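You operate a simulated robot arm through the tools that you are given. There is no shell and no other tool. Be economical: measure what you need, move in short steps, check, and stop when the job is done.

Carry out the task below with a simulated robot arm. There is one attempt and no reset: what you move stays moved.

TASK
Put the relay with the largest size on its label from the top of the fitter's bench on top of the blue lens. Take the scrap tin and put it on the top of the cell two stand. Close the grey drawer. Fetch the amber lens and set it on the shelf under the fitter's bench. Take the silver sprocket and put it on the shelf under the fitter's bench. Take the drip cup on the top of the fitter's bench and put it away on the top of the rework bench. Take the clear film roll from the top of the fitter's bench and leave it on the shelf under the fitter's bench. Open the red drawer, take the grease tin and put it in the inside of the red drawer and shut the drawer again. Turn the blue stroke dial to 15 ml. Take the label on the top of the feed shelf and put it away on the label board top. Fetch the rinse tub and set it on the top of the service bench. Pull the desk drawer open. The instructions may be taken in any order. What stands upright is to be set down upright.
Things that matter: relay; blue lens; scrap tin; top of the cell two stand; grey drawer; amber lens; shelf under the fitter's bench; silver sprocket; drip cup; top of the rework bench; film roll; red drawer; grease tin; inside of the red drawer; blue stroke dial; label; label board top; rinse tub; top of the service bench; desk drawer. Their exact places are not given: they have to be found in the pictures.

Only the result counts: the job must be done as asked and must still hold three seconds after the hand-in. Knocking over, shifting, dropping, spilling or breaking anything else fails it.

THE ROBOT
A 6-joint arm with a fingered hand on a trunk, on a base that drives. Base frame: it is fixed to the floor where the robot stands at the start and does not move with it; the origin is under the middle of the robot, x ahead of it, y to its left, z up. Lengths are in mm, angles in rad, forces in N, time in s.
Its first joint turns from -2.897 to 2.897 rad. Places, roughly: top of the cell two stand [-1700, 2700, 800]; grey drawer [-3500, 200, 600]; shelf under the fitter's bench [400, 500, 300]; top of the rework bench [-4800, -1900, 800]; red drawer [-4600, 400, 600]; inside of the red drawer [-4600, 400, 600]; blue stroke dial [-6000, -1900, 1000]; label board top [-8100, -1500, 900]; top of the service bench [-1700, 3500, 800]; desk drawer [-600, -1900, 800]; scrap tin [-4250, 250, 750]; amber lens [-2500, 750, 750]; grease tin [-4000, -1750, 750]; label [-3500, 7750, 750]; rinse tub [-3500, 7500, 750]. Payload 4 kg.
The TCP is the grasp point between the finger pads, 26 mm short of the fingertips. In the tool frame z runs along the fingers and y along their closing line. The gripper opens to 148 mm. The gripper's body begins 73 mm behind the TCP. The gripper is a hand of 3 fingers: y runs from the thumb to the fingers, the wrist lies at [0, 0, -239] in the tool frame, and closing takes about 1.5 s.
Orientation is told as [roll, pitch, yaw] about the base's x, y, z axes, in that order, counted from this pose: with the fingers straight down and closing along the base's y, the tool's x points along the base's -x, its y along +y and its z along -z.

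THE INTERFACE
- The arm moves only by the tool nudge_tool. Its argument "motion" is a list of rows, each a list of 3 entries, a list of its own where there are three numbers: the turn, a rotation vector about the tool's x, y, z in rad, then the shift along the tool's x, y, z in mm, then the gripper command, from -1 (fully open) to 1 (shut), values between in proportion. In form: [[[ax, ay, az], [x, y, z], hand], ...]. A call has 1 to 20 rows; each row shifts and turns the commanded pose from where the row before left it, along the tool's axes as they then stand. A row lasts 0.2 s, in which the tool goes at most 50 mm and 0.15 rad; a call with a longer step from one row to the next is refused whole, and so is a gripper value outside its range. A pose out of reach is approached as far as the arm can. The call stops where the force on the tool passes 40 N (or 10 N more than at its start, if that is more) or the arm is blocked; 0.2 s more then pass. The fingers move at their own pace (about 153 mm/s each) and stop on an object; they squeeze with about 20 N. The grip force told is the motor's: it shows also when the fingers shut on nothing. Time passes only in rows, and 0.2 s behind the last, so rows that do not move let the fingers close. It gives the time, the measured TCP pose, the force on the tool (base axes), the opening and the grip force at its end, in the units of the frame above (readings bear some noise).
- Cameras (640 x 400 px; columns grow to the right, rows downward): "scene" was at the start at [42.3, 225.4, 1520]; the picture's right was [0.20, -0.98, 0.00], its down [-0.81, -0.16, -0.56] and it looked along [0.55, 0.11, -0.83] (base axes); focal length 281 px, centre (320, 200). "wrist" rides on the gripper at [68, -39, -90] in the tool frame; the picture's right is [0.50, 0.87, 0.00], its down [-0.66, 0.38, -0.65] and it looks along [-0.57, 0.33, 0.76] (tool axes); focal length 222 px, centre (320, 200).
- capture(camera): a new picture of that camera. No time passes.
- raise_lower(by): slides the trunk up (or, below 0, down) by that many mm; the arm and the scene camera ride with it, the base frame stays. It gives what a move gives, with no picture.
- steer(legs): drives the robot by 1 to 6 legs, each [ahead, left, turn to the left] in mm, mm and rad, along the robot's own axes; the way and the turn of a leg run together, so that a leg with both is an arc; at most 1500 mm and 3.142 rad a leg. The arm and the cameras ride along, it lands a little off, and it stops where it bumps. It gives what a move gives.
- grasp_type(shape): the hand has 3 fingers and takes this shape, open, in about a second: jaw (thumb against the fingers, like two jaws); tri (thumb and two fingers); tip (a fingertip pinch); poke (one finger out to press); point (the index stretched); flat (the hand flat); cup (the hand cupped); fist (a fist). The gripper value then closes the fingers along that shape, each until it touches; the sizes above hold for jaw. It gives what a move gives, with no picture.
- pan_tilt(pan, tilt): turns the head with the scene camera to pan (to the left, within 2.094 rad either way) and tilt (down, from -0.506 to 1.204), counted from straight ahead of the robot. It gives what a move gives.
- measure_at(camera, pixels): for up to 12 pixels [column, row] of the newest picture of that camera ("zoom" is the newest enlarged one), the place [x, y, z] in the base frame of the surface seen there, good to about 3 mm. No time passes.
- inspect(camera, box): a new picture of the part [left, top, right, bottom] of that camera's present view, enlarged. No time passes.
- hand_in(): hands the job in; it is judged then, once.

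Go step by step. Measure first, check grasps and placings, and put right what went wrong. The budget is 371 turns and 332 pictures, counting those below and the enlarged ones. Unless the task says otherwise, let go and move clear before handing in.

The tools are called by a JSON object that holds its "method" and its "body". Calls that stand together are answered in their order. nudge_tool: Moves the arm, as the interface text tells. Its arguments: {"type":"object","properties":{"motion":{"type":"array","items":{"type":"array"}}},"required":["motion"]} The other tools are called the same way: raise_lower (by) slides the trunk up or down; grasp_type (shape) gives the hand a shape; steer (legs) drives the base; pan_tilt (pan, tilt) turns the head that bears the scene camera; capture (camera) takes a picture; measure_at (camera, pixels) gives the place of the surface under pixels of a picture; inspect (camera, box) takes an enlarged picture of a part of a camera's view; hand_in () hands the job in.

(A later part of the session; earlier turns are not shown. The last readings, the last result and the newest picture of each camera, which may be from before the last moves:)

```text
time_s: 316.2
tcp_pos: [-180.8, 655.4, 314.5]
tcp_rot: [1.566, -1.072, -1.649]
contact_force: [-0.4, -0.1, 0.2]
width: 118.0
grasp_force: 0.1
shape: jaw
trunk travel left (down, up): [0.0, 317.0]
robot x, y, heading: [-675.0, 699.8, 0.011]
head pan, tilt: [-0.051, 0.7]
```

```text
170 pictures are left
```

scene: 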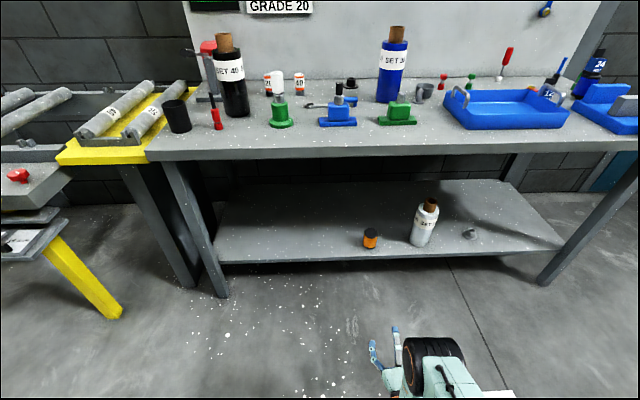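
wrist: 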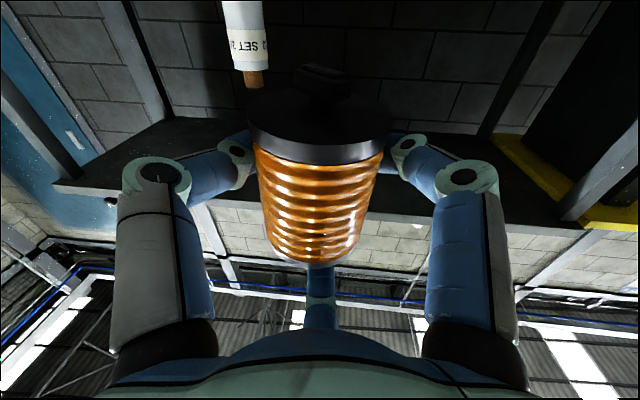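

The amber lens stands upright on the shelf. Now zoom on the two cup candidates on the bench.

{"method": "inspect", "body": {"camera": "scene", "box": [140, 60, 260, 150]}}

{"method": "inspect", "body": {"camera": "scene", "box": [390, 60, 470, 120]}}

{"method": "nudge_tool", "body": {"motion": [[[0, 0, 0], [-35, 19, 0], -0.6], [[0, 0, 0], [-35, 19, 0], -0.6], [[0, 0, 0], [-35, 19, 0], -0.6], [[0.0714, 0.1237, 0], [0, 0, 0], -0.5], [[0.0714, 0.1237, 0], [0, 0, 0], -0.5], [[0.0714, 0.1237, 0], [0, 0, 0], -0.5], [[0.0714, 0.1237, 0], [0, 0, 0], -0.5], [[0.0714, 0.1237, 0], [0, 0, 0], -0.5], [[0.0714, 0.1237, 0], [0, 0, 0], -0.5], [[0.0714, 0.1237, 0], [0, 0, 0], -0.5], [[0.0714, 0.1237, 0], [0, 0, 0], -0.5], [[0.0714, 0.1237, 0], [0, 0, 0], -0.5], [[0.0714, 0.1237, 0], [0, 0, 0], -0.5], [[0.0714, 0.1237, 0], [0, 0, 0], -0.5]]}}

```text
4.44 times, centred on (200, 105) of scene
```

zoom: 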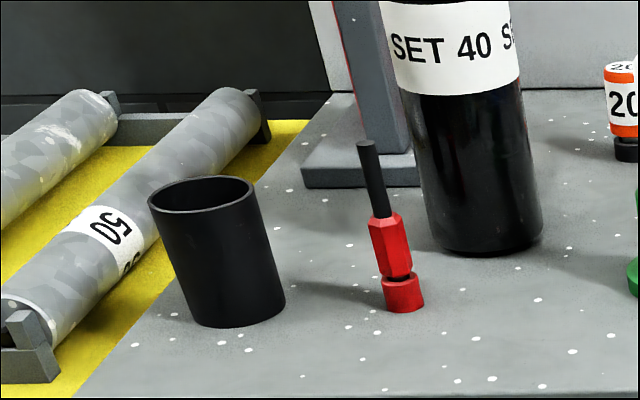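

```text
6.67 times, centred on (430, 90) of scene
```

zoom: 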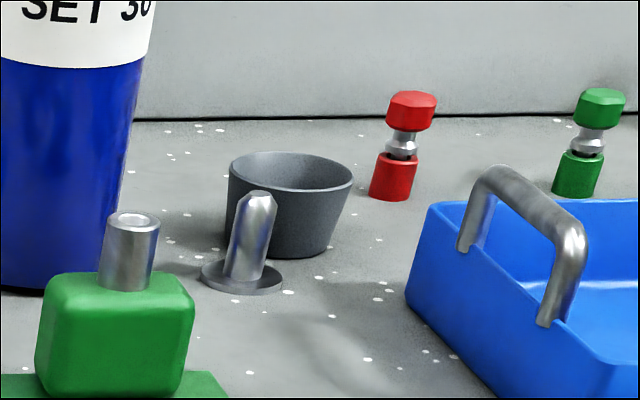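

```text
time_s: 319.2
tcp_pos: [-180.0, 654.3, 433.9]
tcp_rot: [-0.024, -0.008, -0.608]
contact_force: [-0.4, -0.9, 0.5]
width: 111.4
grasp_force: 0.1
shape: jaw
trunk travel left (down, up): [0.0, 317.0]
robot x, y, heading: [-671.4, 699.0, 0.011]
head pan, tilt: [-0.051, 0.7]
```

The grey tapered cup looks most like the drip cup; I'll confirm while visiting other places. Retract, raise, and go to the grey drawer.

{"method": "nudge_tool", "body": {"motion": [[[-0.024, 0.008, 0], [0, 0, -20], 0.3], [[0, 0, 0], [33, -23, -20], 0.3], [[0, 0, 0], [33, -23, -20], 0.3], [[0, 0, 0], [33, -23, -20], 0.3], [[0, 0, 0], [20, -14, -30], 0.3]]}}

{"method": "raise_lower", "body": {"by": 275}}

{"method": "steer", "body": {"legs": [[0, -1300, 0], [0, 0, 1.56], [0, 1400, 0], [0, 1380, 0]]}}

{"method": "pan_tilt", "body": {"pan": 0.2, "tilt": 0.5}}

{"method": "capture", "body": {"camera": "scene"}}

```text
time_s: 320.4
tcp_pos: [-325.3, 651.3, 541.1]
tcp_rot: [0.003, -0.002, -0.604]
contact_force: [0.0, -0.4, 0.3]
width: 52.0
grasp_force: 0.1
shape: jaw
trunk travel left (down, up): [0.0, 317.0]
robot x, y, heading: [-673.9, 696.5, 0.015]
head pan, tilt: [-0.051, 0.7]
```

```text
time_s: 323.2
tcp_pos: [-304.1, 652.0, 858.6]
tcp_rot: [0.066, -0.092, -0.609]
contact_force: [-0.8, 0.5, -0.2]
width: 51.9
grasp_force: 0.0
shape: jaw
trunk travel left (down, up): [-275.0, 42.0]
robot x, y, heading: [-677.5, 700.5, 0.011]
head pan, tilt: [-0.051, 0.7]
```

```text
time_s: 346.7
tcp_pos: [-3403.9, -245.0, 860.1]
tcp_rot: [0.068, -0.093, 0.954]
contact_force: [-0.9, 0.0, 0.3]
width: 52.2
grasp_force: 0.0
shape: jaw
trunk travel left (down, up): [-275.0, 42.0]
robot x, y, heading: [-3453.2, -616.6, 1.569]
head pan, tilt: [-0.051, 0.7]
```

```text
time_s: 347.5
tcp_pos: [-3402.9, -245.7, 859.9]
tcp_rot: [0.065, -0.094, 0.952]
contact_force: [0.0, -0.3, 0.8]
width: 51.9
grasp_force: 0.1
shape: jaw
trunk travel left (down, up): [-275.0, 42.0]
robot x, y, heading: [-3455.3, -610.9, 1.573]
head pan, tilt: [0.201, 0.499]
```

```text
167 pictures are left
```

scene: 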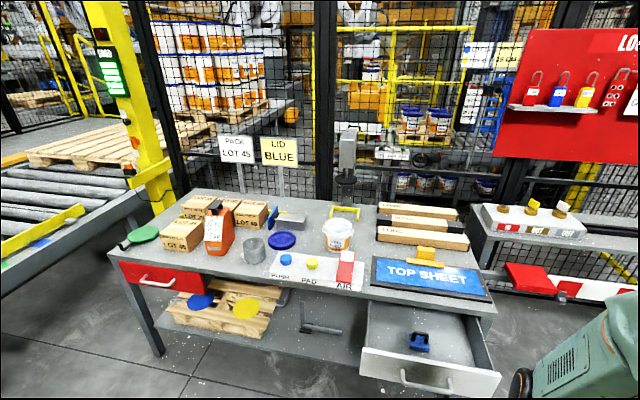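

{"method": "measure_at", "body": {"camera": "scene", "pixels": [[430, 375], [400, 370], [475, 378], [425, 355], [254, 245], [244, 258], [160, 275], [120, 285], [200, 270], [155, 283], [250, 290], [480, 300]]}}

{"method": "inspect", "body": {"camera": "scene", "box": [110, 190, 370, 350]}}

{"method": "inspect", "body": {"camera": "scene", "box": [340, 280, 520, 400]}}

```text
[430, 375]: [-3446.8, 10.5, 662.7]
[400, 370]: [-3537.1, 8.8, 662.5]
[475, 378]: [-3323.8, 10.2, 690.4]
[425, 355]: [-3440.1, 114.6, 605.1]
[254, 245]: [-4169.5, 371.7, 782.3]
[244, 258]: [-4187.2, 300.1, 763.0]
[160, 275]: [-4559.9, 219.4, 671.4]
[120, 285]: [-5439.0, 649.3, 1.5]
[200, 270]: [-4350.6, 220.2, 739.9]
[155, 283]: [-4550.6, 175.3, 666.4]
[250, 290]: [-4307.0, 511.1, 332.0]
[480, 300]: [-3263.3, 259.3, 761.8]
```

```text
2.46 times, centred on (240, 270) of scene
```

zoom: 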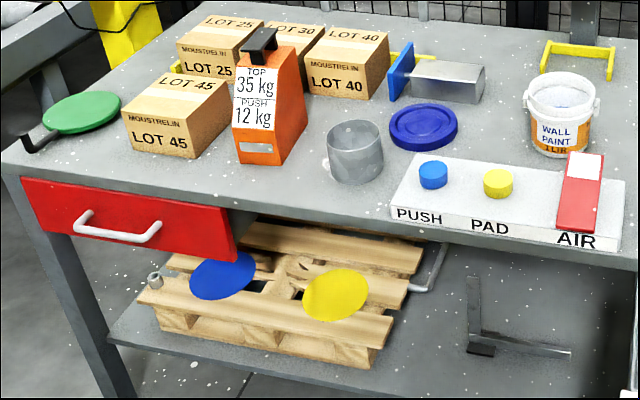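

```text
3.33 times, centred on (430, 340) of scene
```

zoom: 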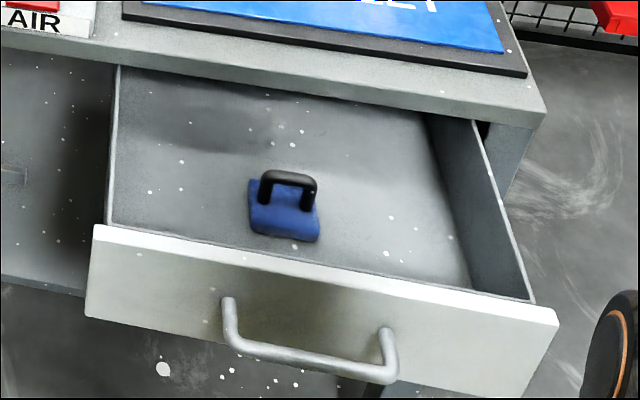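

The scrap tin is the round tin at (254,248); the grey drawer face is at y≈10 (closed ≈220). I'll set the closed hand horizontal and push the drawer in.

{"method": "steer", "body": {"legs": [[-250, 15, 0]]}}

{"method": "nudge_tool", "body": {"motion": [[[0.065, 0.094, 0], [0, 0, 0], 1], [[0, 0, 0], [-33, 23, 20], 1], [[0, 0, 0], [-33, 23, 20], 1], [[0, 0, 0], [-33, 23, 20], 1], [[0, 0, 0], [-33, 23, 20], 1], [[-0.07, -0.1212, 0], [0, 0, 0], 1], [[-0.07, -0.1212, 0], [0, 0, 0], 1], [[-0.07, -0.1212, 0], [0, 0, 0], 1], [[-0.07, -0.1212, 0], [0, 0, 0], 1], [[-0.07, -0.1212, 0], [0, 0, 0], 1], [[-0.07, -0.1212, 0], [0, 0, 0], 1], [[0, 0, 0], [0, 0, 0], 1]]}}

```text
time_s: 349.3
tcp_pos: [-3416.4, -490.4, 860.2]
tcp_rot: [0.068, -0.094, 0.952]
contact_force: [-1.0, -0.8, 0.1]
width: 52.2
grasp_force: 0.1
shape: jaw
trunk travel left (down, up): [-275.0, 42.0]
robot x, y, heading: [-3471.3, -856.1, 1.573]
head pan, tilt: [0.201, 0.499]
```

```text
time_s: 351.9
tcp_pos: [-3416.5, -329.3, 780.4]
tcp_rot: [0.51, -0.7, 0.765]
contact_force: [0.2, -1.1, 0.8]
width: 0.0
grasp_force: 19.9
shape: jaw
trunk travel left (down, up): [-275.0, 42.0]
robot x, y, heading: [-3470.7, -859.9, 1.573]
head pan, tilt: [0.201, 0.499]
```

{"method": "nudge_tool", "body": {"motion": [[[-0.0731, -0.1267, 0], [0, 0, 20], 1], [[-0.0731, -0.1267, 0], [0, 0, 20], 1], [[-0.0731, -0.1267, 0], [0, 0, 20], 1], [[-0.0731, -0.1267, 0], [0, 0, 20], 1], [[-0.0731, -0.1267, 0], [0, 0, 20], 1], [[0, 0, 0], [0, 0, 0], 1]]}}

{"method": "pan_tilt", "body": {"pan": 0.0, "tilt": 0.7}}

{"method": "capture", "body": {"camera": "scene"}}

```text
time_s: 353.3
tcp_pos: [-3408.8, -241.8, 736.9]
tcp_rot: [1.572, -1.046, -0.093]
contact_force: [-0.5, 0.3, -0.6]
width: 0.0
grasp_force: 20.0
shape: jaw
trunk travel left (down, up): [-275.0, 42.0]
robot x, y, heading: [-3470.3, -857.6, 1.573]
head pan, tilt: [0.201, 0.499]
```

```text
time_s: 354.0
tcp_pos: [-3407.6, -241.5, 737.1]
tcp_rot: [1.57, -1.045, -0.09]
contact_force: [0.5, 0.0, 0.0]
width: 0.0
grasp_force: 20.1
shape: jaw
trunk travel left (down, up): [-275.0, 42.0]
robot x, y, heading: [-3472.3, -862.0, 1.569]
head pan, tilt: [0.0, 0.7]
```

```text
164 pictures are left
```

scene: 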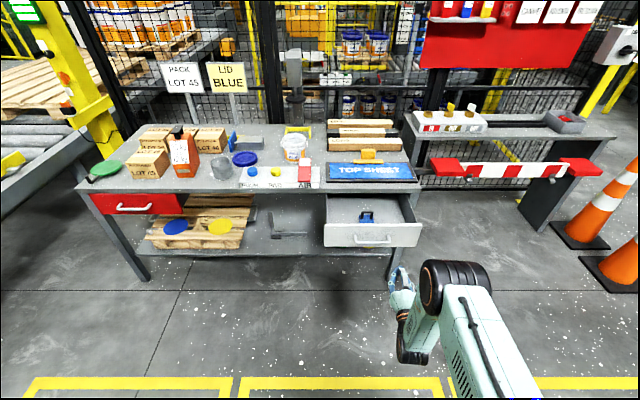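

Move laterally to x≈-3445, z≈690 and drive 200 ahead.

{"method": "nudge_tool", "body": {"motion": [[[0, 0, 0], [30, 2, 0], 1], [[0, 0, 0], [31, 2, 0], 1], [[0, 0, 0], [0, 0, 0], 1]]}}

{"method": "steer", "body": {"legs": [[190, 0, 0]]}}

{"method": "capture", "body": {"camera": "scene"}}

{"method": "measure_at", "body": {"camera": "scene", "pixels": [[372, 238], [372, 230], [372, 225], [372, 243], [372, 248], [340, 235], [420, 235]]}}

```text
time_s: 354.8
tcp_pos: [-3440.9, -238.6, 686.2]
tcp_rot: [1.568, -1.046, -0.091]
contact_force: [0.2, -0.2, 0.2]
width: 0.0
grasp_force: 20.0
shape: jaw
trunk travel left (down, up): [-275.0, 42.0]
robot x, y, heading: [-3469.7, -859.6, 1.572]
head pan, tilt: [0.0, 0.7]
```

```text
time_s: 356.4
tcp_pos: [-3441.5, -52.9, 686.2]
tcp_rot: [1.568, -1.046, -0.091]
contact_force: [-0.1, 0.1, -0.3]
width: 0.0
grasp_force: 20.1
shape: jaw
trunk travel left (down, up): [-275.0, 42.0]
robot x, y, heading: [-3470.6, -675.6, 1.57]
head pan, tilt: [0.0, 0.7]
```

```text
163 pictures are left
```

scene: 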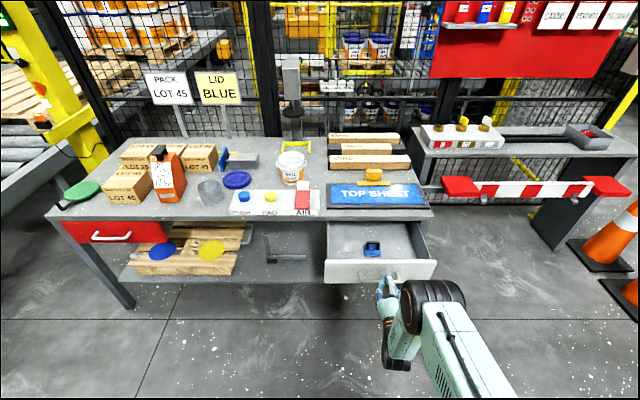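

```text
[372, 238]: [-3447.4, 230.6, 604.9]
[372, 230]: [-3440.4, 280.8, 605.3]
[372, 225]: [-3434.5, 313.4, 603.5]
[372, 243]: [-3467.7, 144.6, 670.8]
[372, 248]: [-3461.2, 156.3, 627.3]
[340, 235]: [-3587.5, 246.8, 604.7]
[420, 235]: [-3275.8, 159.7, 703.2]
```

{"method": "nudge_tool", "body": {"motion": [[[0, 0, 0], [0, 0, 25], 1], [[0, 0, 0], [0, 0, 25], 1], [[0, 0, 0], [0, 0, 25], 1], [[0, 0, 0], [0, 0, 25], 1], [[0, 0, 0], [0, 0, 25], 1], [[0, 0, 0], [0, 0, 25], 1], [[0, 0, 0], [0, 0, 25], 1], [[0, 0, 0], [0, 0, 25], 1]]}}

{"method": "capture", "body": {"camera": "scene"}}

```text
time_s: 358.2
tcp_pos: [-3426.0, 127.6, 702.8]
tcp_rot: [1.566, -1.044, -0.09]
contact_force: [0.4, 0.7, 0.0]
width: 0.2
grasp_force: 19.8
shape: jaw
out of reach, approached as far as the arm can: row 7, 8
trunk travel left (down, up): [-275.0, 42.0]
robot x, y, heading: [-3471.5, -673.2, 1.567]
head pan, tilt: [0.0, 0.7]
```

```text
162 pictures are left
```

scene: 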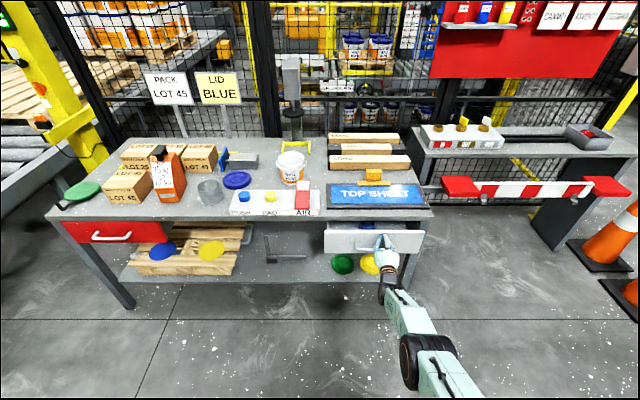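

Drawer slides easily. Push the rest by driving ahead 65.

{"method": "steer", "body": {"legs": [[68, 0, 0]]}}

{"method": "inspect", "body": {"camera": "scene", "box": [300, 180, 460, 300]}}

{"method": "measure_at", "body": {"camera": "zoom", "pixels": [[130, 165], [450, 165], [200, 105], [150, 120], [450, 120], [100, 200]]}}

```text
time_s: 359.2
tcp_pos: [-3425.3, 186.7, 699.3]
tcp_rot: [1.567, -1.044, -0.09]
contact_force: [-0.7, 1.8, 0.2]
width: 0.2
grasp_force: 20.7
shape: jaw
trunk travel left (down, up): [-275.0, 42.0]
robot x, y, heading: [-3470.3, -611.3, 1.567]
head pan, tilt: [0.0, 0.7]
stopped in leg 1: the force on the tool passed its limit (the readings are from after the stop); the commanded pose is now the measured one
```

```text
3.33 times, centred on (380, 240) of scene
```

zoom: 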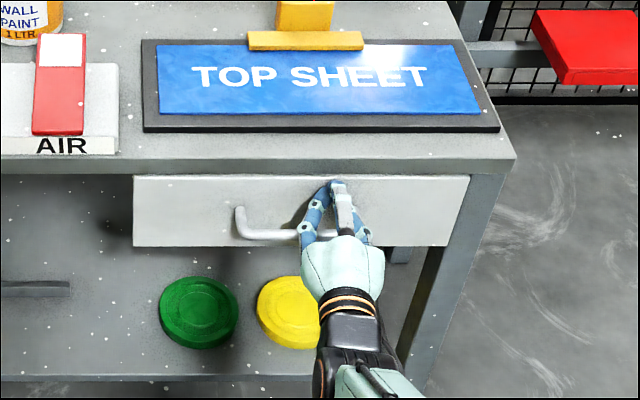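

```text
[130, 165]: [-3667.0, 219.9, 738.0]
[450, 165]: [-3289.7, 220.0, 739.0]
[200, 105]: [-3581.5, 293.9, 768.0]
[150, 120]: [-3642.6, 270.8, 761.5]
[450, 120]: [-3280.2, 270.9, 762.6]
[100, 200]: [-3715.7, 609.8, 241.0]
```

{"method": "measure_at", "body": {"camera": "zoom", "pixels": [[170, 215], [440, 200], [250, 190], [200, 190]]}}

{"method": "steer", "body": {"legs": [[-200, 0, 0]]}}

{"method": "inspect", "body": {"camera": "scene", "box": [300, 160, 460, 280]}}

```text
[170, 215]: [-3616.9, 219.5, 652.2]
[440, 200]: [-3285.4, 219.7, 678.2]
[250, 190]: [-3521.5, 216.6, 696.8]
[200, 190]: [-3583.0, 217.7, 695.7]
```

```text
time_s: 360.8
tcp_pos: [-3425.6, -14.1, 701.3]
tcp_rot: [1.568, -1.043, -0.092]
contact_force: [-0.2, -0.6, 0.6]
width: 0.0
grasp_force: 20.3
shape: jaw
trunk travel left (down, up): [-275.0, 42.0]
robot x, y, heading: [-3470.7, -811.9, 1.569]
head pan, tilt: [0.0, 0.7]
```

```text
3.33 times, centred on (380, 220) of scene
```

zoom: 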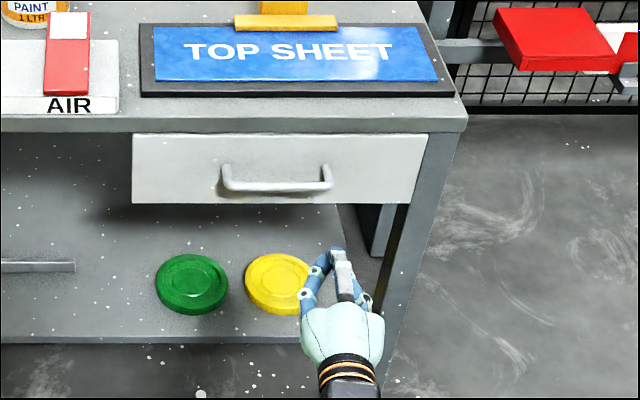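

Grey drawer is closed (face y≈219.6, flush). Retract the arm, and move left in front of the red drawer's handle.

{"method": "nudge_tool", "body": {"motion": [[[0, 0, 0], [0, 0, -35], 0.3], [[0, 0, 0], [0, 0, -38], 0.2], [[0, 0, 0], [0, 0, -38], 0.2], [[0, 0, 0], [0, 0, -38], 0.2]]}}

{"method": "steer", "body": {"legs": [[0, 1120, 0]]}}

{"method": "pan_tilt", "body": {"pan": 0.05, "tilt": 0.6}}

{"method": "capture", "body": {"camera": "scene"}}

```text
time_s: 361.8
tcp_pos: [-3438.0, -160.8, 698.4]
tcp_rot: [1.566, -1.046, -0.091]
contact_force: [0.3, 0.1, -0.4]
width: 58.7
grasp_force: 0.1
shape: jaw
trunk travel left (down, up): [-275.0, 42.0]
robot x, y, heading: [-3467.1, -813.8, 1.569]
head pan, tilt: [0.0, 0.7]
```

```text
time_s: 367.5
tcp_pos: [-4545.3, -154.9, 699.5]
tcp_rot: [1.567, -1.046, -0.099]
contact_force: [0.2, 0.2, -0.2]
width: 59.1
grasp_force: 0.0
shape: jaw
trunk travel left (down, up): [-275.0, 42.0]
robot x, y, heading: [-4582.2, -808.6, 1.554]
head pan, tilt: [0.0, 0.7]
```

```text
time_s: 368.2
tcp_pos: [-4543.8, -153.8, 699.1]
tcp_rot: [1.566, -1.042, -0.098]
contact_force: [0.1, 0.6, -0.7]
width: 59.1
grasp_force: 0.1
shape: jaw
trunk travel left (down, up): [-275.0, 42.0]
robot x, y, heading: [-4582.8, -809.4, 1.559]
head pan, tilt: [0.051, 0.6]
```

```text
159 pictures are left
```

scene: 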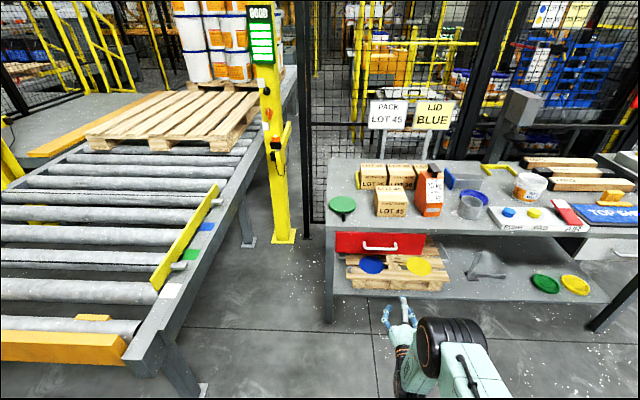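

{"method": "inspect", "body": {"camera": "scene", "box": [320, 220, 440, 290]}}

{"method": "measure_at", "body": {"camera": "zoom", "pixels": [[245, 150], [310, 155], [270, 153], [380, 150], [240, 130], [380, 125], [310, 120], [310, 165], [100, 120], [560, 120], [310, 80], [310, 180]]}}

```text
5.33 times, centred on (380, 255) of scene
```

zoom: 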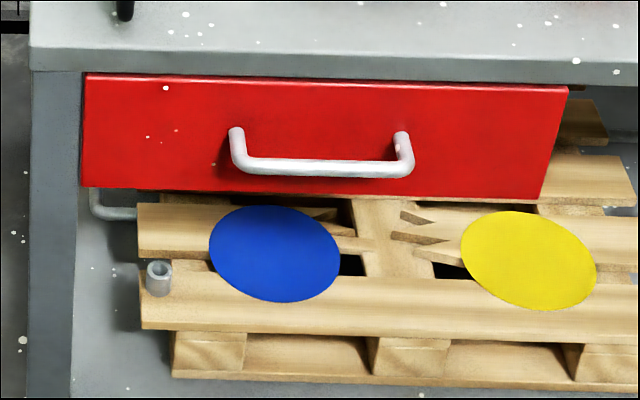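

```text
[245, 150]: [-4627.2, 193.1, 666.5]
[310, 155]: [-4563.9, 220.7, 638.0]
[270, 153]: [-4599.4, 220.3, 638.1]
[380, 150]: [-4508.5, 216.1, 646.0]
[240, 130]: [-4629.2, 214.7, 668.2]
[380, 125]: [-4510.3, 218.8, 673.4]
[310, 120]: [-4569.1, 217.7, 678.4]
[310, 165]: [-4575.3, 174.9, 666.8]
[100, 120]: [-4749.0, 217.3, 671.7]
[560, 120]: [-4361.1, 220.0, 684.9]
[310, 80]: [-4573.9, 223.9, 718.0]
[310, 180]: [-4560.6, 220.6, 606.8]
```

Handle bar at y≈175, z≈667, x centre −4563. Align and approach with open fingers.

{"method": "nudge_tool", "body": {"motion": [[[0, 0, 0], [37, 0, 0], -0.1], [[0, 0, 0], [0, 0, 0], -0.1]]}}

{"method": "steer", "body": {"legs": [[230, 0, 0.01]]}}

{"method": "capture", "body": {"camera": "wrist"}}

{"method": "inspect", "body": {"camera": "scene", "box": [300, 230, 480, 370]}}

```text
time_s: 368.8
tcp_pos: [-4563.1, -154.0, 666.2]
tcp_rot: [1.565, -1.043, -0.1]
contact_force: [-0.6, 0.1, 0.8]
width: 80.9
grasp_force: 0.0
shape: jaw
trunk travel left (down, up): [-275.0, 42.0]
robot x, y, heading: [-4581.9, -805.0, 1.56]
head pan, tilt: [0.051, 0.6]
```

```text
time_s: 370.5
tcp_pos: [-4565.1, 77.2, 665.8]
tcp_rot: [1.565, -1.044, -0.093]
contact_force: [-0.2, -0.1, 0.2]
width: 80.8
grasp_force: 0.0
shape: jaw
trunk travel left (down, up): [-275.0, 42.0]
robot x, y, heading: [-4580.5, -577.4, 1.565]
head pan, tilt: [0.051, 0.6]
```

```text
157 pictures are left
```

wrist: 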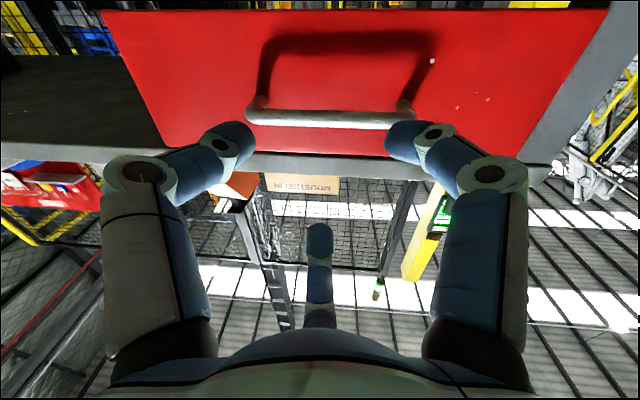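

```text
2.86 times, centred on (390, 300) of scene
```

zoom: 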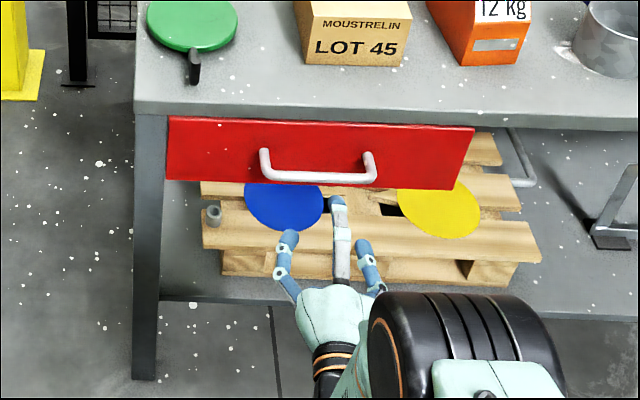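

{"method": "nudge_tool", "body": {"motion": [[[0, 0, 0], [1.5, 2.6, 31.9], -0.1], [[0, 0, 0], [1.5, 2.6, 31.9], -0.1], [[0, 0, 0], [1.5, 2.6, 31.9], -0.1], [[0, 0, 0], [0, 0, 0], 0.3], [[0, 0, 0], [0, 0, 0], 0.6], [[0, 0, 0], [0, 0, 0], 0.8], [[0, 0, 0], [0, 0, 0], 1], [[0, 0, 0], [0, 0, 0], 1], [[0, 0, 0], [0, 0, 0], 1]]}}

{"method": "inspect", "body": {"camera": "scene", "box": [300, 210, 480, 350]}}

```text
time_s: 372.5
tcp_pos: [-4562.4, 173.2, 663.1]
tcp_rot: [1.556, -1.043, -0.085]
contact_force: [4.8, -0.9, -17.8]
width: 17.4
grasp_force: 20.0
shape: jaw
trunk travel left (down, up): [-275.0, 42.0]
robot x, y, heading: [-4581.3, -578.9, 1.565]
head pan, tilt: [0.051, 0.6]
```

```text
2.86 times, centred on (390, 280) of scene
```

zoom: 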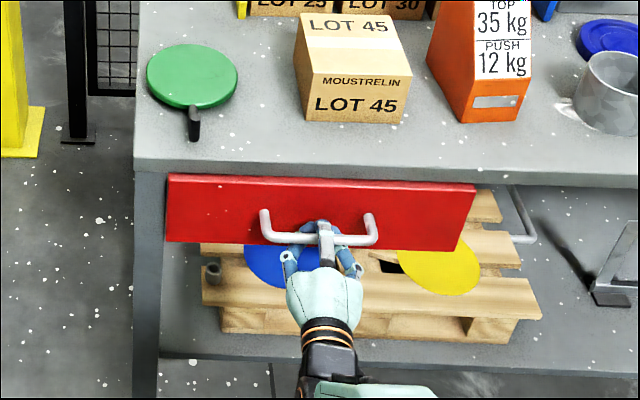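

Bar gripped (17 mm). Ease 3 mm up and pull by driving back 200.

{"method": "nudge_tool", "body": {"motion": [[[0, 0, 0], [-2.6, 1.5, 0], 1]]}}

{"method": "steer", "body": {"legs": [[-100, 0, 0]]}}

{"method": "steer", "body": {"legs": [[-100, 0, 0]]}}

{"method": "capture", "body": {"camera": "scene"}}

```text
time_s: 372.9
tcp_pos: [-4564.6, 173.0, 663.5]
tcp_rot: [1.548, -1.044, -0.08]
contact_force: [3.6, 1.9, -29.6]
width: 17.6
grasp_force: 20.4
shape: jaw
trunk travel left (down, up): [-275.0, 42.0]
robot x, y, heading: [-4580.0, -580.3, 1.564]
head pan, tilt: [0.051, 0.6]
```

```text
time_s: 374.1
tcp_pos: [-4563.8, 73.5, 664.0]
tcp_rot: [1.549, -1.043, -0.079]
contact_force: [2.8, 1.8, -35.4]
width: 17.7
grasp_force: 19.8
shape: jaw
trunk travel left (down, up): [-275.0, 42.0]
robot x, y, heading: [-4579.4, -677.2, 1.562]
head pan, tilt: [0.051, 0.6]
```

```text
time_s: 375.2
tcp_pos: [-4565.4, -25.6, 663.8]
tcp_rot: [1.543, -1.043, -0.072]
contact_force: [10.7, 1.3, -23.7]
width: 16.9
grasp_force: 20.4
shape: jaw
trunk travel left (down, up): [-275.0, 42.0]
robot x, y, heading: [-4581.9, -777.8, 1.569]
head pan, tilt: [0.051, 0.6]
```

```text
154 pictures are left
```

scene: 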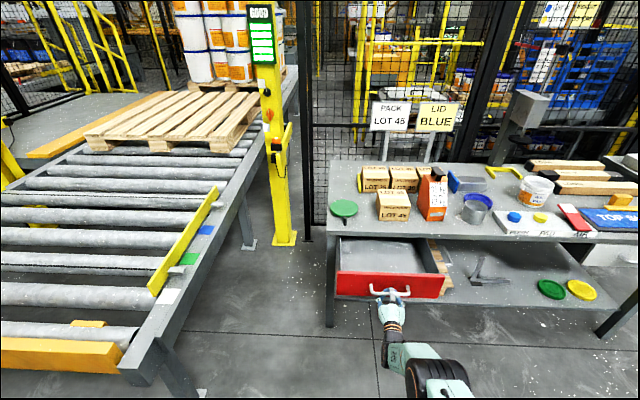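

Drawer is open by 200. Release and back off.

{"method": "nudge_tool", "body": {"motion": [[[0, 0, 0], [2.6, -1.5, 0], 1], [[0, 0, 0], [1, 0, 0], 0.6], [[0, 0, 0], [0, 0, 0], 0.3], [[0, 0, 0], [0, 0, 0], -0.1], [[0, 0, 0], [0, 0, 0], -0.2], [[0, 0, 0], [0, 0, -20], -0.2], [[0, 0, 0], [0, 0, -40], -0.2], [[0, 0, 0], [0, 0, -40], -0.2]]}}

{"method": "steer", "body": {"legs": [[-100, 0, 0]]}}

{"method": "nudge_tool", "body": {"motion": [[[0, 0, 0], [-35, 20, 0], 0], [[0, 0, 0], [-35, 20, 0], 0], [[0, 0, 0], [-35, 20, 0], 0], [[0.0714, 0.1237, 0], [0, 0, 0], 0], [[0.0714, 0.1237, 0], [0, 0, 0], 0], [[0.0714, 0.1237, 0], [0, 0, 0], 0], [[0.0714, 0.1237, 0], [0, 0, 0], 0], [[0.0714, 0.1237, 0], [0, 0, 0], 0], [[0.0714, 0.1237, 0], [0, 0, 0], 0], [[0.0714, 0.1237, 0], [0, 0, 0], 0], [[0.0714, 0.1237, 0], [0, 0, 0], 0], [[0.0714, 0.1237, 0], [0, 0, 0], 0], [[0.0714, 0.1237, 0], [0, 0, 0], 0], [[0.0714, 0.1237, 0], [0, 0, 0], 0]]}}

{"method": "capture", "body": {"camera": "scene"}}

{"method": "inspect", "body": {"camera": "scene", "box": [320, 160, 520, 310]}}

```text
time_s: 377.0
tcp_pos: [-4574.2, -128.5, 664.0]
tcp_rot: [1.547, -1.044, -0.078]
contact_force: [-0.1, -0.1, -0.3]
width: 88.3
grasp_force: 0.1
shape: jaw
trunk travel left (down, up): [-275.0, 42.0]
robot x, y, heading: [-4579.9, -776.2, 1.565]
head pan, tilt: [0.051, 0.6]
```

```text
time_s: 378.2
tcp_pos: [-4574.5, -226.8, 664.1]
tcp_rot: [1.549, -1.044, -0.08]
contact_force: [0.9, -0.4, -0.4]
width: 88.4
grasp_force: 0.1
shape: jaw
trunk travel left (down, up): [-275.0, 42.0]
robot x, y, heading: [-4583.7, -872.2, 1.567]
head pan, tilt: [0.051, 0.6]
```

```text
time_s: 381.2
tcp_pos: [-4573.6, -223.3, 784.8]
tcp_rot: [-0.007, 0.013, 0.948]
contact_force: [0.3, -0.2, 0.3]
width: 73.8
grasp_force: 0.0
shape: jaw
out of reach, approached as far as the arm can: row 11
trunk travel left (down, up): [-275.0, 42.0]
robot x, y, heading: [-4584.2, -874.3, 1.562]
head pan, tilt: [0.051, 0.6]
```

```text
153 pictures are left
```

scene: 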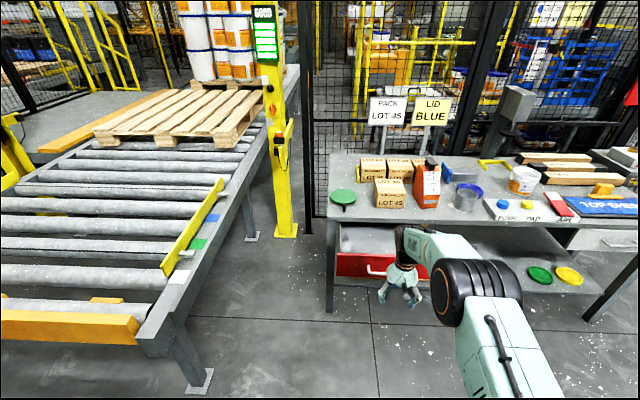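

```text
2.67 times, centred on (420, 235) of scene
```

zoom: 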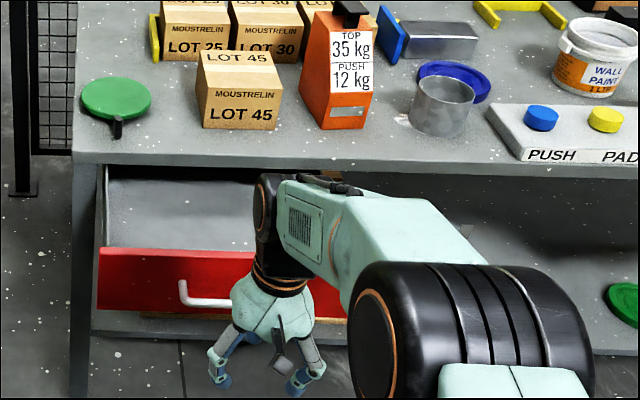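

Now retract and turn round to find the grease tin.

{"method": "nudge_tool", "body": {"motion": [[[0, 0, 0], [32.5, -23.3, -20], 0], [[0, 0, 0], [32.5, -23.3, -20], 0], [[0, 0, 0], [32.5, -23.3, -20], 0], [[0, 0, 0], [32.5, -23.3, -20], 0], [[0, 0, 0], [32.5, -23.3, -20], 0], [[0, 0, 0], [32.5, -23.3, -20], 0]]}}

{"method": "steer", "body": {"legs": [[0, 0, -3.13]]}}

{"method": "pan_tilt", "body": {"pan": 0.5, "tilt": 0.45}}

{"method": "capture", "body": {"camera": "scene"}}

{"method": "pan_tilt", "body": {"pan": -0.5, "tilt": 0.45}}

{"method": "capture", "body": {"camera": "scene"}}

```text
time_s: 382.6
tcp_pos: [-4573.5, -467.2, 907.4]
tcp_rot: [-0.003, 0.013, 0.95]
contact_force: [-0.2, -0.4, 0.2]
width: 74.5
grasp_force: 0.0
shape: jaw
trunk travel left (down, up): [-275.0, 42.0]
robot x, y, heading: [-4582.1, -871.2, 1.571]
head pan, tilt: [0.051, 0.6]
```

```text
time_s: 390.3
tcp_pos: [-4595.1, -1283.5, 907.1]
tcp_rot: [-0.005, 0.012, -2.206]
contact_force: [-0.1, -0.2, -0.2]
width: 74.0
grasp_force: 0.1
shape: jaw
trunk travel left (down, up): [-275.0, 42.0]
robot x, y, heading: [-4582.7, -875.5, -1.589]
head pan, tilt: [0.051, 0.6]
```

```text
time_s: 391.2
tcp_pos: [-4595.6, -1283.2, 907.5]
tcp_rot: [-0.004, 0.013, -2.203]
contact_force: [0.2, 0.0, 1.6]
width: 74.3
grasp_force: 0.2
shape: jaw
trunk travel left (down, up): [-275.0, 42.0]
robot x, y, heading: [-4580.0, -875.6, -1.586]
head pan, tilt: [0.499, 0.45]
```

```text
151 pictures are left
```

scene: 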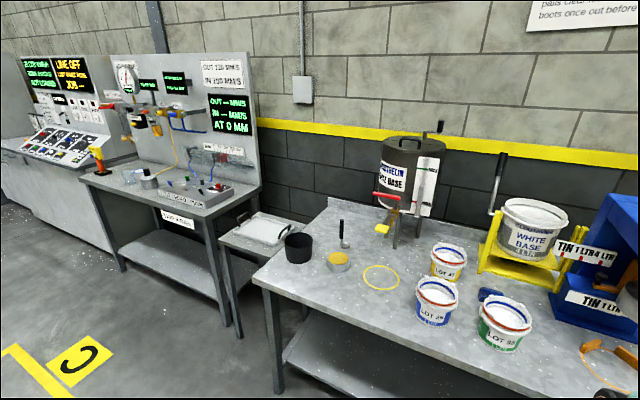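

```text
time_s: 392.5
tcp_pos: [-4594.5, -1282.9, 907.7]
tcp_rot: [-0.003, 0.012, -2.205]
contact_force: [0.5, 0.7, 0.2]
width: 74.3
grasp_force: 0.0
shape: jaw
trunk travel left (down, up): [-275.0, 42.0]
robot x, y, heading: [-4581.6, -873.3, -1.59]
head pan, tilt: [-0.499, 0.45]
```

```text
150 pictures are left
```

scene: 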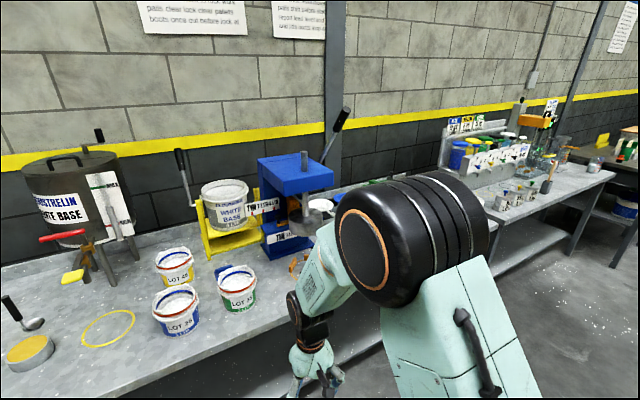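

{"method": "pan_tilt", "body": {"pan": 0.6, "tilt": 0.5}}

{"method": "capture", "body": {"camera": "scene"}}

{"method": "inspect", "body": {"camera": "scene", "box": [200, 150, 440, 330]}}

{"method": "measure_at", "body": {"camera": "zoom", "pixels": [[270, 170], [270, 210], [375, 245], [376, 225], [345, 270], [480, 290], [170, 140]]}}

```text
time_s: 393.8
tcp_pos: [-4595.4, -1284.0, 906.7]
tcp_rot: [-0.005, 0.013, -2.204]
contact_force: [0.7, -0.1, 0.2]
width: 74.3
grasp_force: 0.1
shape: jaw
trunk travel left (down, up): [-275.0, 42.0]
robot x, y, heading: [-4581.5, -874.3, -1.582]
head pan, tilt: [0.6, 0.499]
```

```text
149 pictures are left
```

scene: 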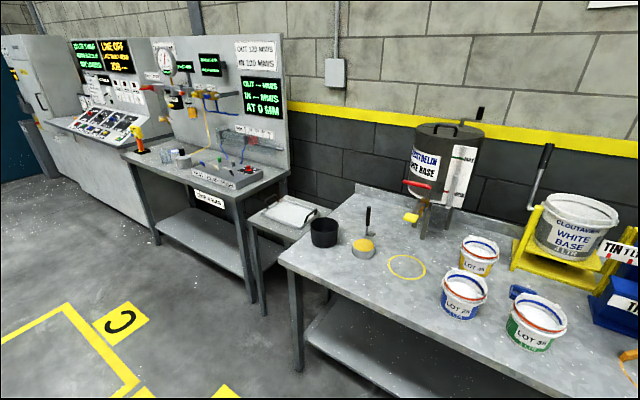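

```text
2.22 times, centred on (320, 240) of scene
```

zoom: 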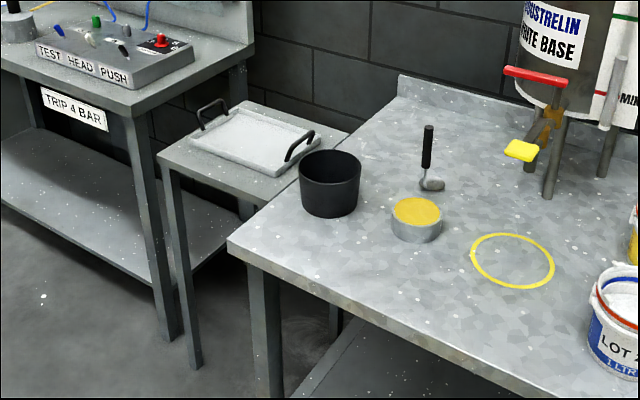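

```text
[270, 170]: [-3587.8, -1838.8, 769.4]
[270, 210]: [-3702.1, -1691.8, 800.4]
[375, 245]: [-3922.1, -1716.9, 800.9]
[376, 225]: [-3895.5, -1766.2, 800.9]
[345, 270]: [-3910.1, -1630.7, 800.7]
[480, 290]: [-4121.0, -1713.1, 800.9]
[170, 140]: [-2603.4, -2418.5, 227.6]
```

{"method": "inspect", "body": {"camera": "scene", "box": [290, 200, 390, 275]}}

{"method": "measure_at", "body": {"camera": "zoom", "pixels": [[146, 140], [305, 135], [225, 180], [225, 280], [220, 110], [470, 265], [460, 295], [420, 290], [525, 280], [460, 350], [470, 240]]}}

```text
5.33 times, centred on (340, 238) of scene
```

zoom: 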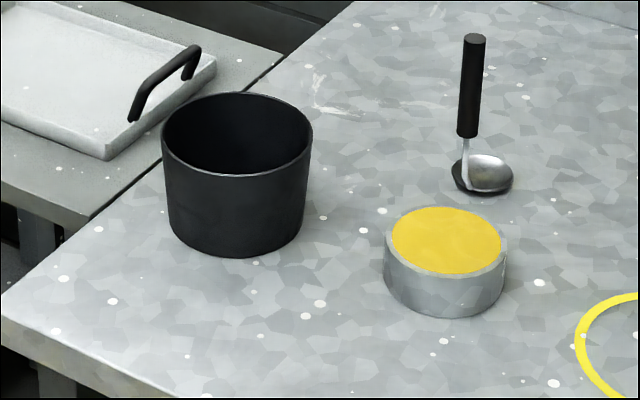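

```text
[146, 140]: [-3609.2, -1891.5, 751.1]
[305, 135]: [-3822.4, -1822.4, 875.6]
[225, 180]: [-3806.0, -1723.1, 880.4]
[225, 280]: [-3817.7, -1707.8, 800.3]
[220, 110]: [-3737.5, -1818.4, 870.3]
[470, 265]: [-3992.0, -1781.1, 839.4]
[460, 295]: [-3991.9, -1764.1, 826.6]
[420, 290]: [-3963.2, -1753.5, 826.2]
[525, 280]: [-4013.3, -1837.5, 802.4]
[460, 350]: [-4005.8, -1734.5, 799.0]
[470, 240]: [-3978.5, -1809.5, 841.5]
```

{"method": "inspect", "body": {"camera": "scene", "box": [120, 110, 280, 210]}}

{"method": "pan_tilt", "body": {"pan": -0.8, "tilt": 0.4}}

{"method": "capture", "body": {"camera": "scene"}}

```text
4.00 times, centred on (200, 160) of scene
```

zoom: 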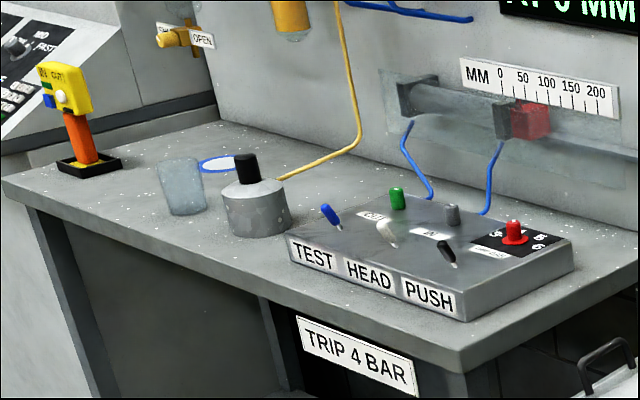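

```text
time_s: 395.4
tcp_pos: [-4595.3, -1282.5, 906.7]
tcp_rot: [-0.004, 0.012, -2.205]
contact_force: [-0.1, -0.3, -0.7]
width: 74.2
grasp_force: 0.1
shape: jaw
trunk travel left (down, up): [-275.0, 42.0]
robot x, y, heading: [-4584.4, -873.9, -1.587]
head pan, tilt: [-0.799, 0.4]
```

```text
145 pictures are left
```

scene: 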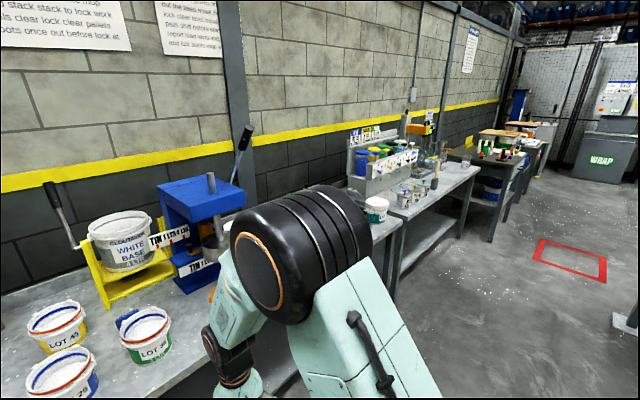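

Now the grease tin at ≈(-3990,-1795): drive in front of it.

{"method": "steer", "body": {"legs": [[0, 590, 0.01], [330, 0, 0]]}}

{"method": "pan_tilt", "body": {"pan": 0.1, "tilt": 0.75}}

{"method": "capture", "body": {"camera": "scene"}}

{"method": "capture", "body": {"camera": "wrist"}}

```text
time_s: 400.5
tcp_pos: [-4005.7, -1621.4, 908.2]
tcp_rot: [-0.005, 0.012, -2.19]
contact_force: [-0.4, -0.4, -0.6]
width: 74.1
grasp_force: 0.1
shape: jaw
trunk travel left (down, up): [-275.0, 42.0]
robot x, y, heading: [-3999.5, -1209.6, -1.57]
head pan, tilt: [-0.799, 0.4]
```

```text
time_s: 401.7
tcp_pos: [-4004.1, -1621.3, 907.8]
tcp_rot: [-0.003, 0.012, -2.189]
contact_force: [0.0, -0.3, -0.4]
width: 74.2
grasp_force: 0.1
shape: jaw
trunk travel left (down, up): [-275.0, 42.0]
robot x, y, heading: [-4000.1, -1211.6, -1.575]
head pan, tilt: [0.099, 0.75]
```

```text
144 pictures are left
```

scene: 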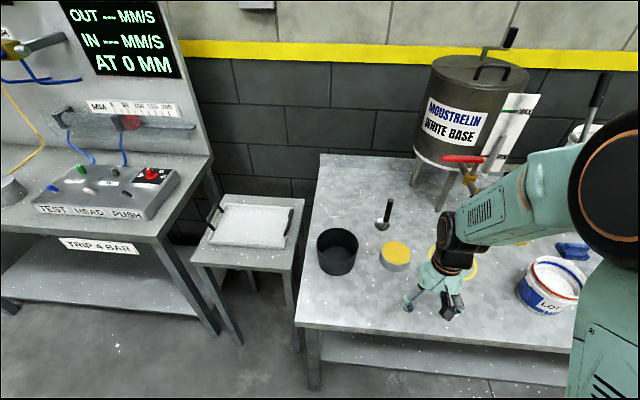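

```text
143 pictures are left
```

wrist: 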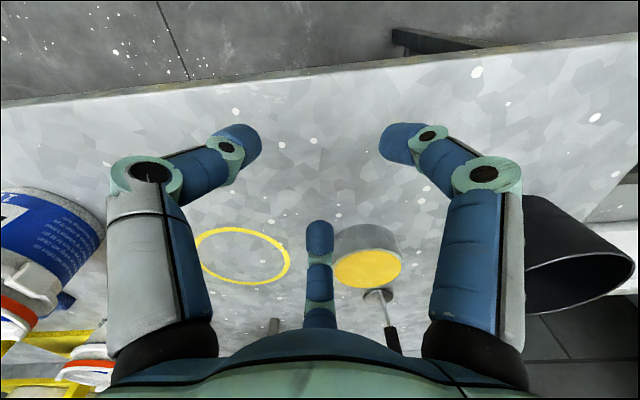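

{"method": "inspect", "body": {"camera": "scene", "box": [310, 190, 430, 290]}}

{"method": "measure_at", "body": {"camera": "zoom", "pixels": [[382, 325], [530, 325], [455, 285], [455, 370], [455, 325], [400, 405], [395, 295], [515, 295], [140, 235], [45, 255], [250, 250], [455, 395]]}}

```text
4.00 times, centred on (370, 240) of scene
```

zoom: 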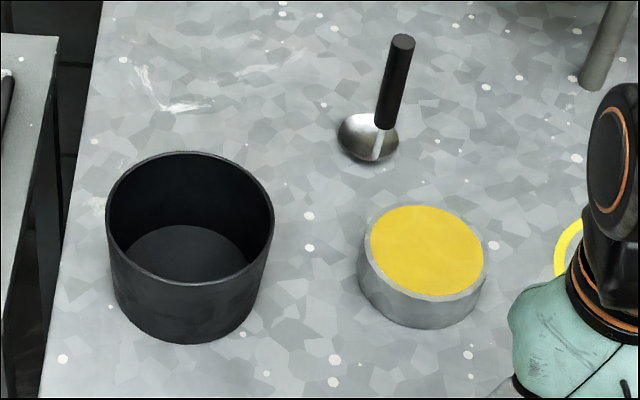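

```text
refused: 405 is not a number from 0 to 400
```

{"method": "measure_at", "body": {"camera": "zoom", "pixels": [[362, 245], [487, 262], [420, 203], [435, 300], [425, 250], [372, 215], [480, 230], [385, 290], [475, 290], [190, 158], [110, 215], [270, 225]]}}

```text
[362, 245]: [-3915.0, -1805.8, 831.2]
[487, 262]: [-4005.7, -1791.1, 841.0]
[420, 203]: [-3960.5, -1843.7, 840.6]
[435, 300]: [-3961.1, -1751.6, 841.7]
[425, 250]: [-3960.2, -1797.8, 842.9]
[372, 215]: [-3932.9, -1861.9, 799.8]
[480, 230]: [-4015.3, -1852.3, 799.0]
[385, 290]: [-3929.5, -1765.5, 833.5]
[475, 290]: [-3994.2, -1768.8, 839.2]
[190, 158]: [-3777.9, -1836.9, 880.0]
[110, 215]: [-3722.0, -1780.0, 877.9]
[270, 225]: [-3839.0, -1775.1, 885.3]
```

Tin centre (-3961,-1797), top 841, Ø92. Move above it.

{"method": "nudge_tool", "body": {"motion": [[[0.005, -0.012, 0], [0, 0, -45], -0.8], [[0, 0, 0], [-29.6, 34.3, 0], -0.8], [[0, 0, 0], [-29.6, 34.3, 0], -0.8], [[0, 0, 0], [-29.6, 34.3, 0], -0.8], [[0, 0, 0], [-29.6, 34.3, 0], -0.8], [[0, 0, 0], [0, 0, 0], -0.8]]}}

{"method": "capture", "body": {"camera": "wrist"}}

{"method": "inspect", "body": {"camera": "scene", "box": [310, 150, 470, 290]}}

```text
time_s: 403.1
tcp_pos: [-3962.3, -1797.7, 952.0]
tcp_rot: [-0.008, 0.0, -2.188]
contact_force: [-0.4, -0.2, 0.2]
width: 133.0
grasp_force: 0.1
shape: jaw
trunk travel left (down, up): [-275.0, 42.0]
robot x, y, heading: [-3997.5, -1212.1, -1.574]
head pan, tilt: [0.099, 0.75]
```

```text
141 pictures are left
```

wrist: 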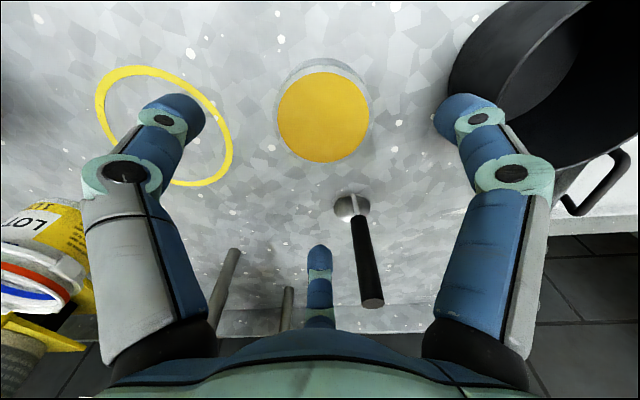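

```text
2.86 times, centred on (390, 220) of scene
```

zoom: 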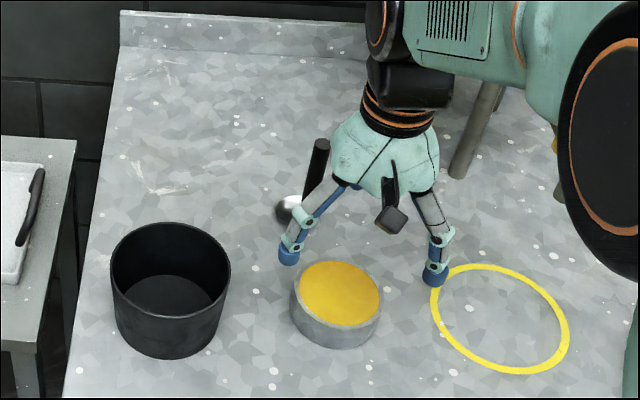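

{"method": "measure_at", "body": {"camera": "wrist", "pixels": [[350, 205], [362, 245], [372, 300], [355, 220], [452, 80], [465, 60], [470, 40], [323, 117]]}}

```text
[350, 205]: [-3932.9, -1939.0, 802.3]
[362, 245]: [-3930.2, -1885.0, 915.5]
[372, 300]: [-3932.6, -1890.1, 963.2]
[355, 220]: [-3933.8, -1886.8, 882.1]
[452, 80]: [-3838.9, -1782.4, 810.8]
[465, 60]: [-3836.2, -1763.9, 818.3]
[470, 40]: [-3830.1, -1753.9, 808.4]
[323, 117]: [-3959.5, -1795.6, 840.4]
```

{"method": "nudge_tool", "body": {"motion": [[[0, 0, 0.15], [0, 0, 0], -0.5], [[0, 0, 0], [0, 0, 40], -0.5], [[0, 0, 0], [0, 0, 40], -0.5], [[0, 0, 0], [0, 0, 36], -0.5], [[0, 0, 0], [0, 0, 0], -0.3], [[0, 0, 0], [0, 0, 0], 0], [[0, 0, 0], [0, 0, 0], 0.3], [[0, 0, 0], [0, 0, 0], 1], [[0, 0, 0], [0, 0, 0], 1], [[0, 0, 0], [0, 0, 0], 1]]}}

{"method": "capture", "body": {"camera": "wrist"}}

```text
time_s: 405.3
tcp_pos: [-3962.1, -1794.5, 835.7]
tcp_rot: [-0.008, -0.001, -2.339]
contact_force: [0.3, 0.1, 0.0]
width: 84.7
grasp_force: 20.4
shape: jaw
trunk travel left (down, up): [-275.0, 42.0]
robot x, y, heading: [-4002.4, -1210.1, -1.57]
head pan, tilt: [0.099, 0.75]
```

```text
139 pictures are left
```

wrist: 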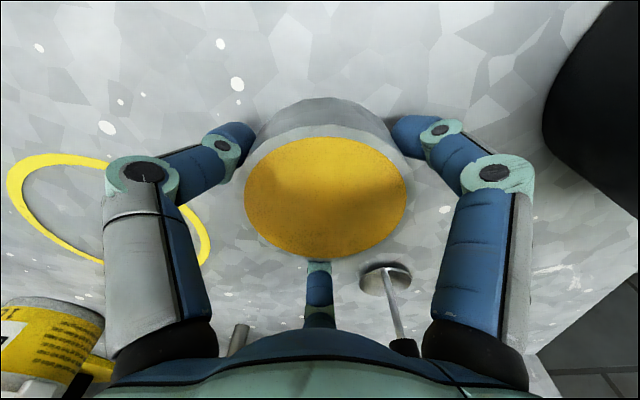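

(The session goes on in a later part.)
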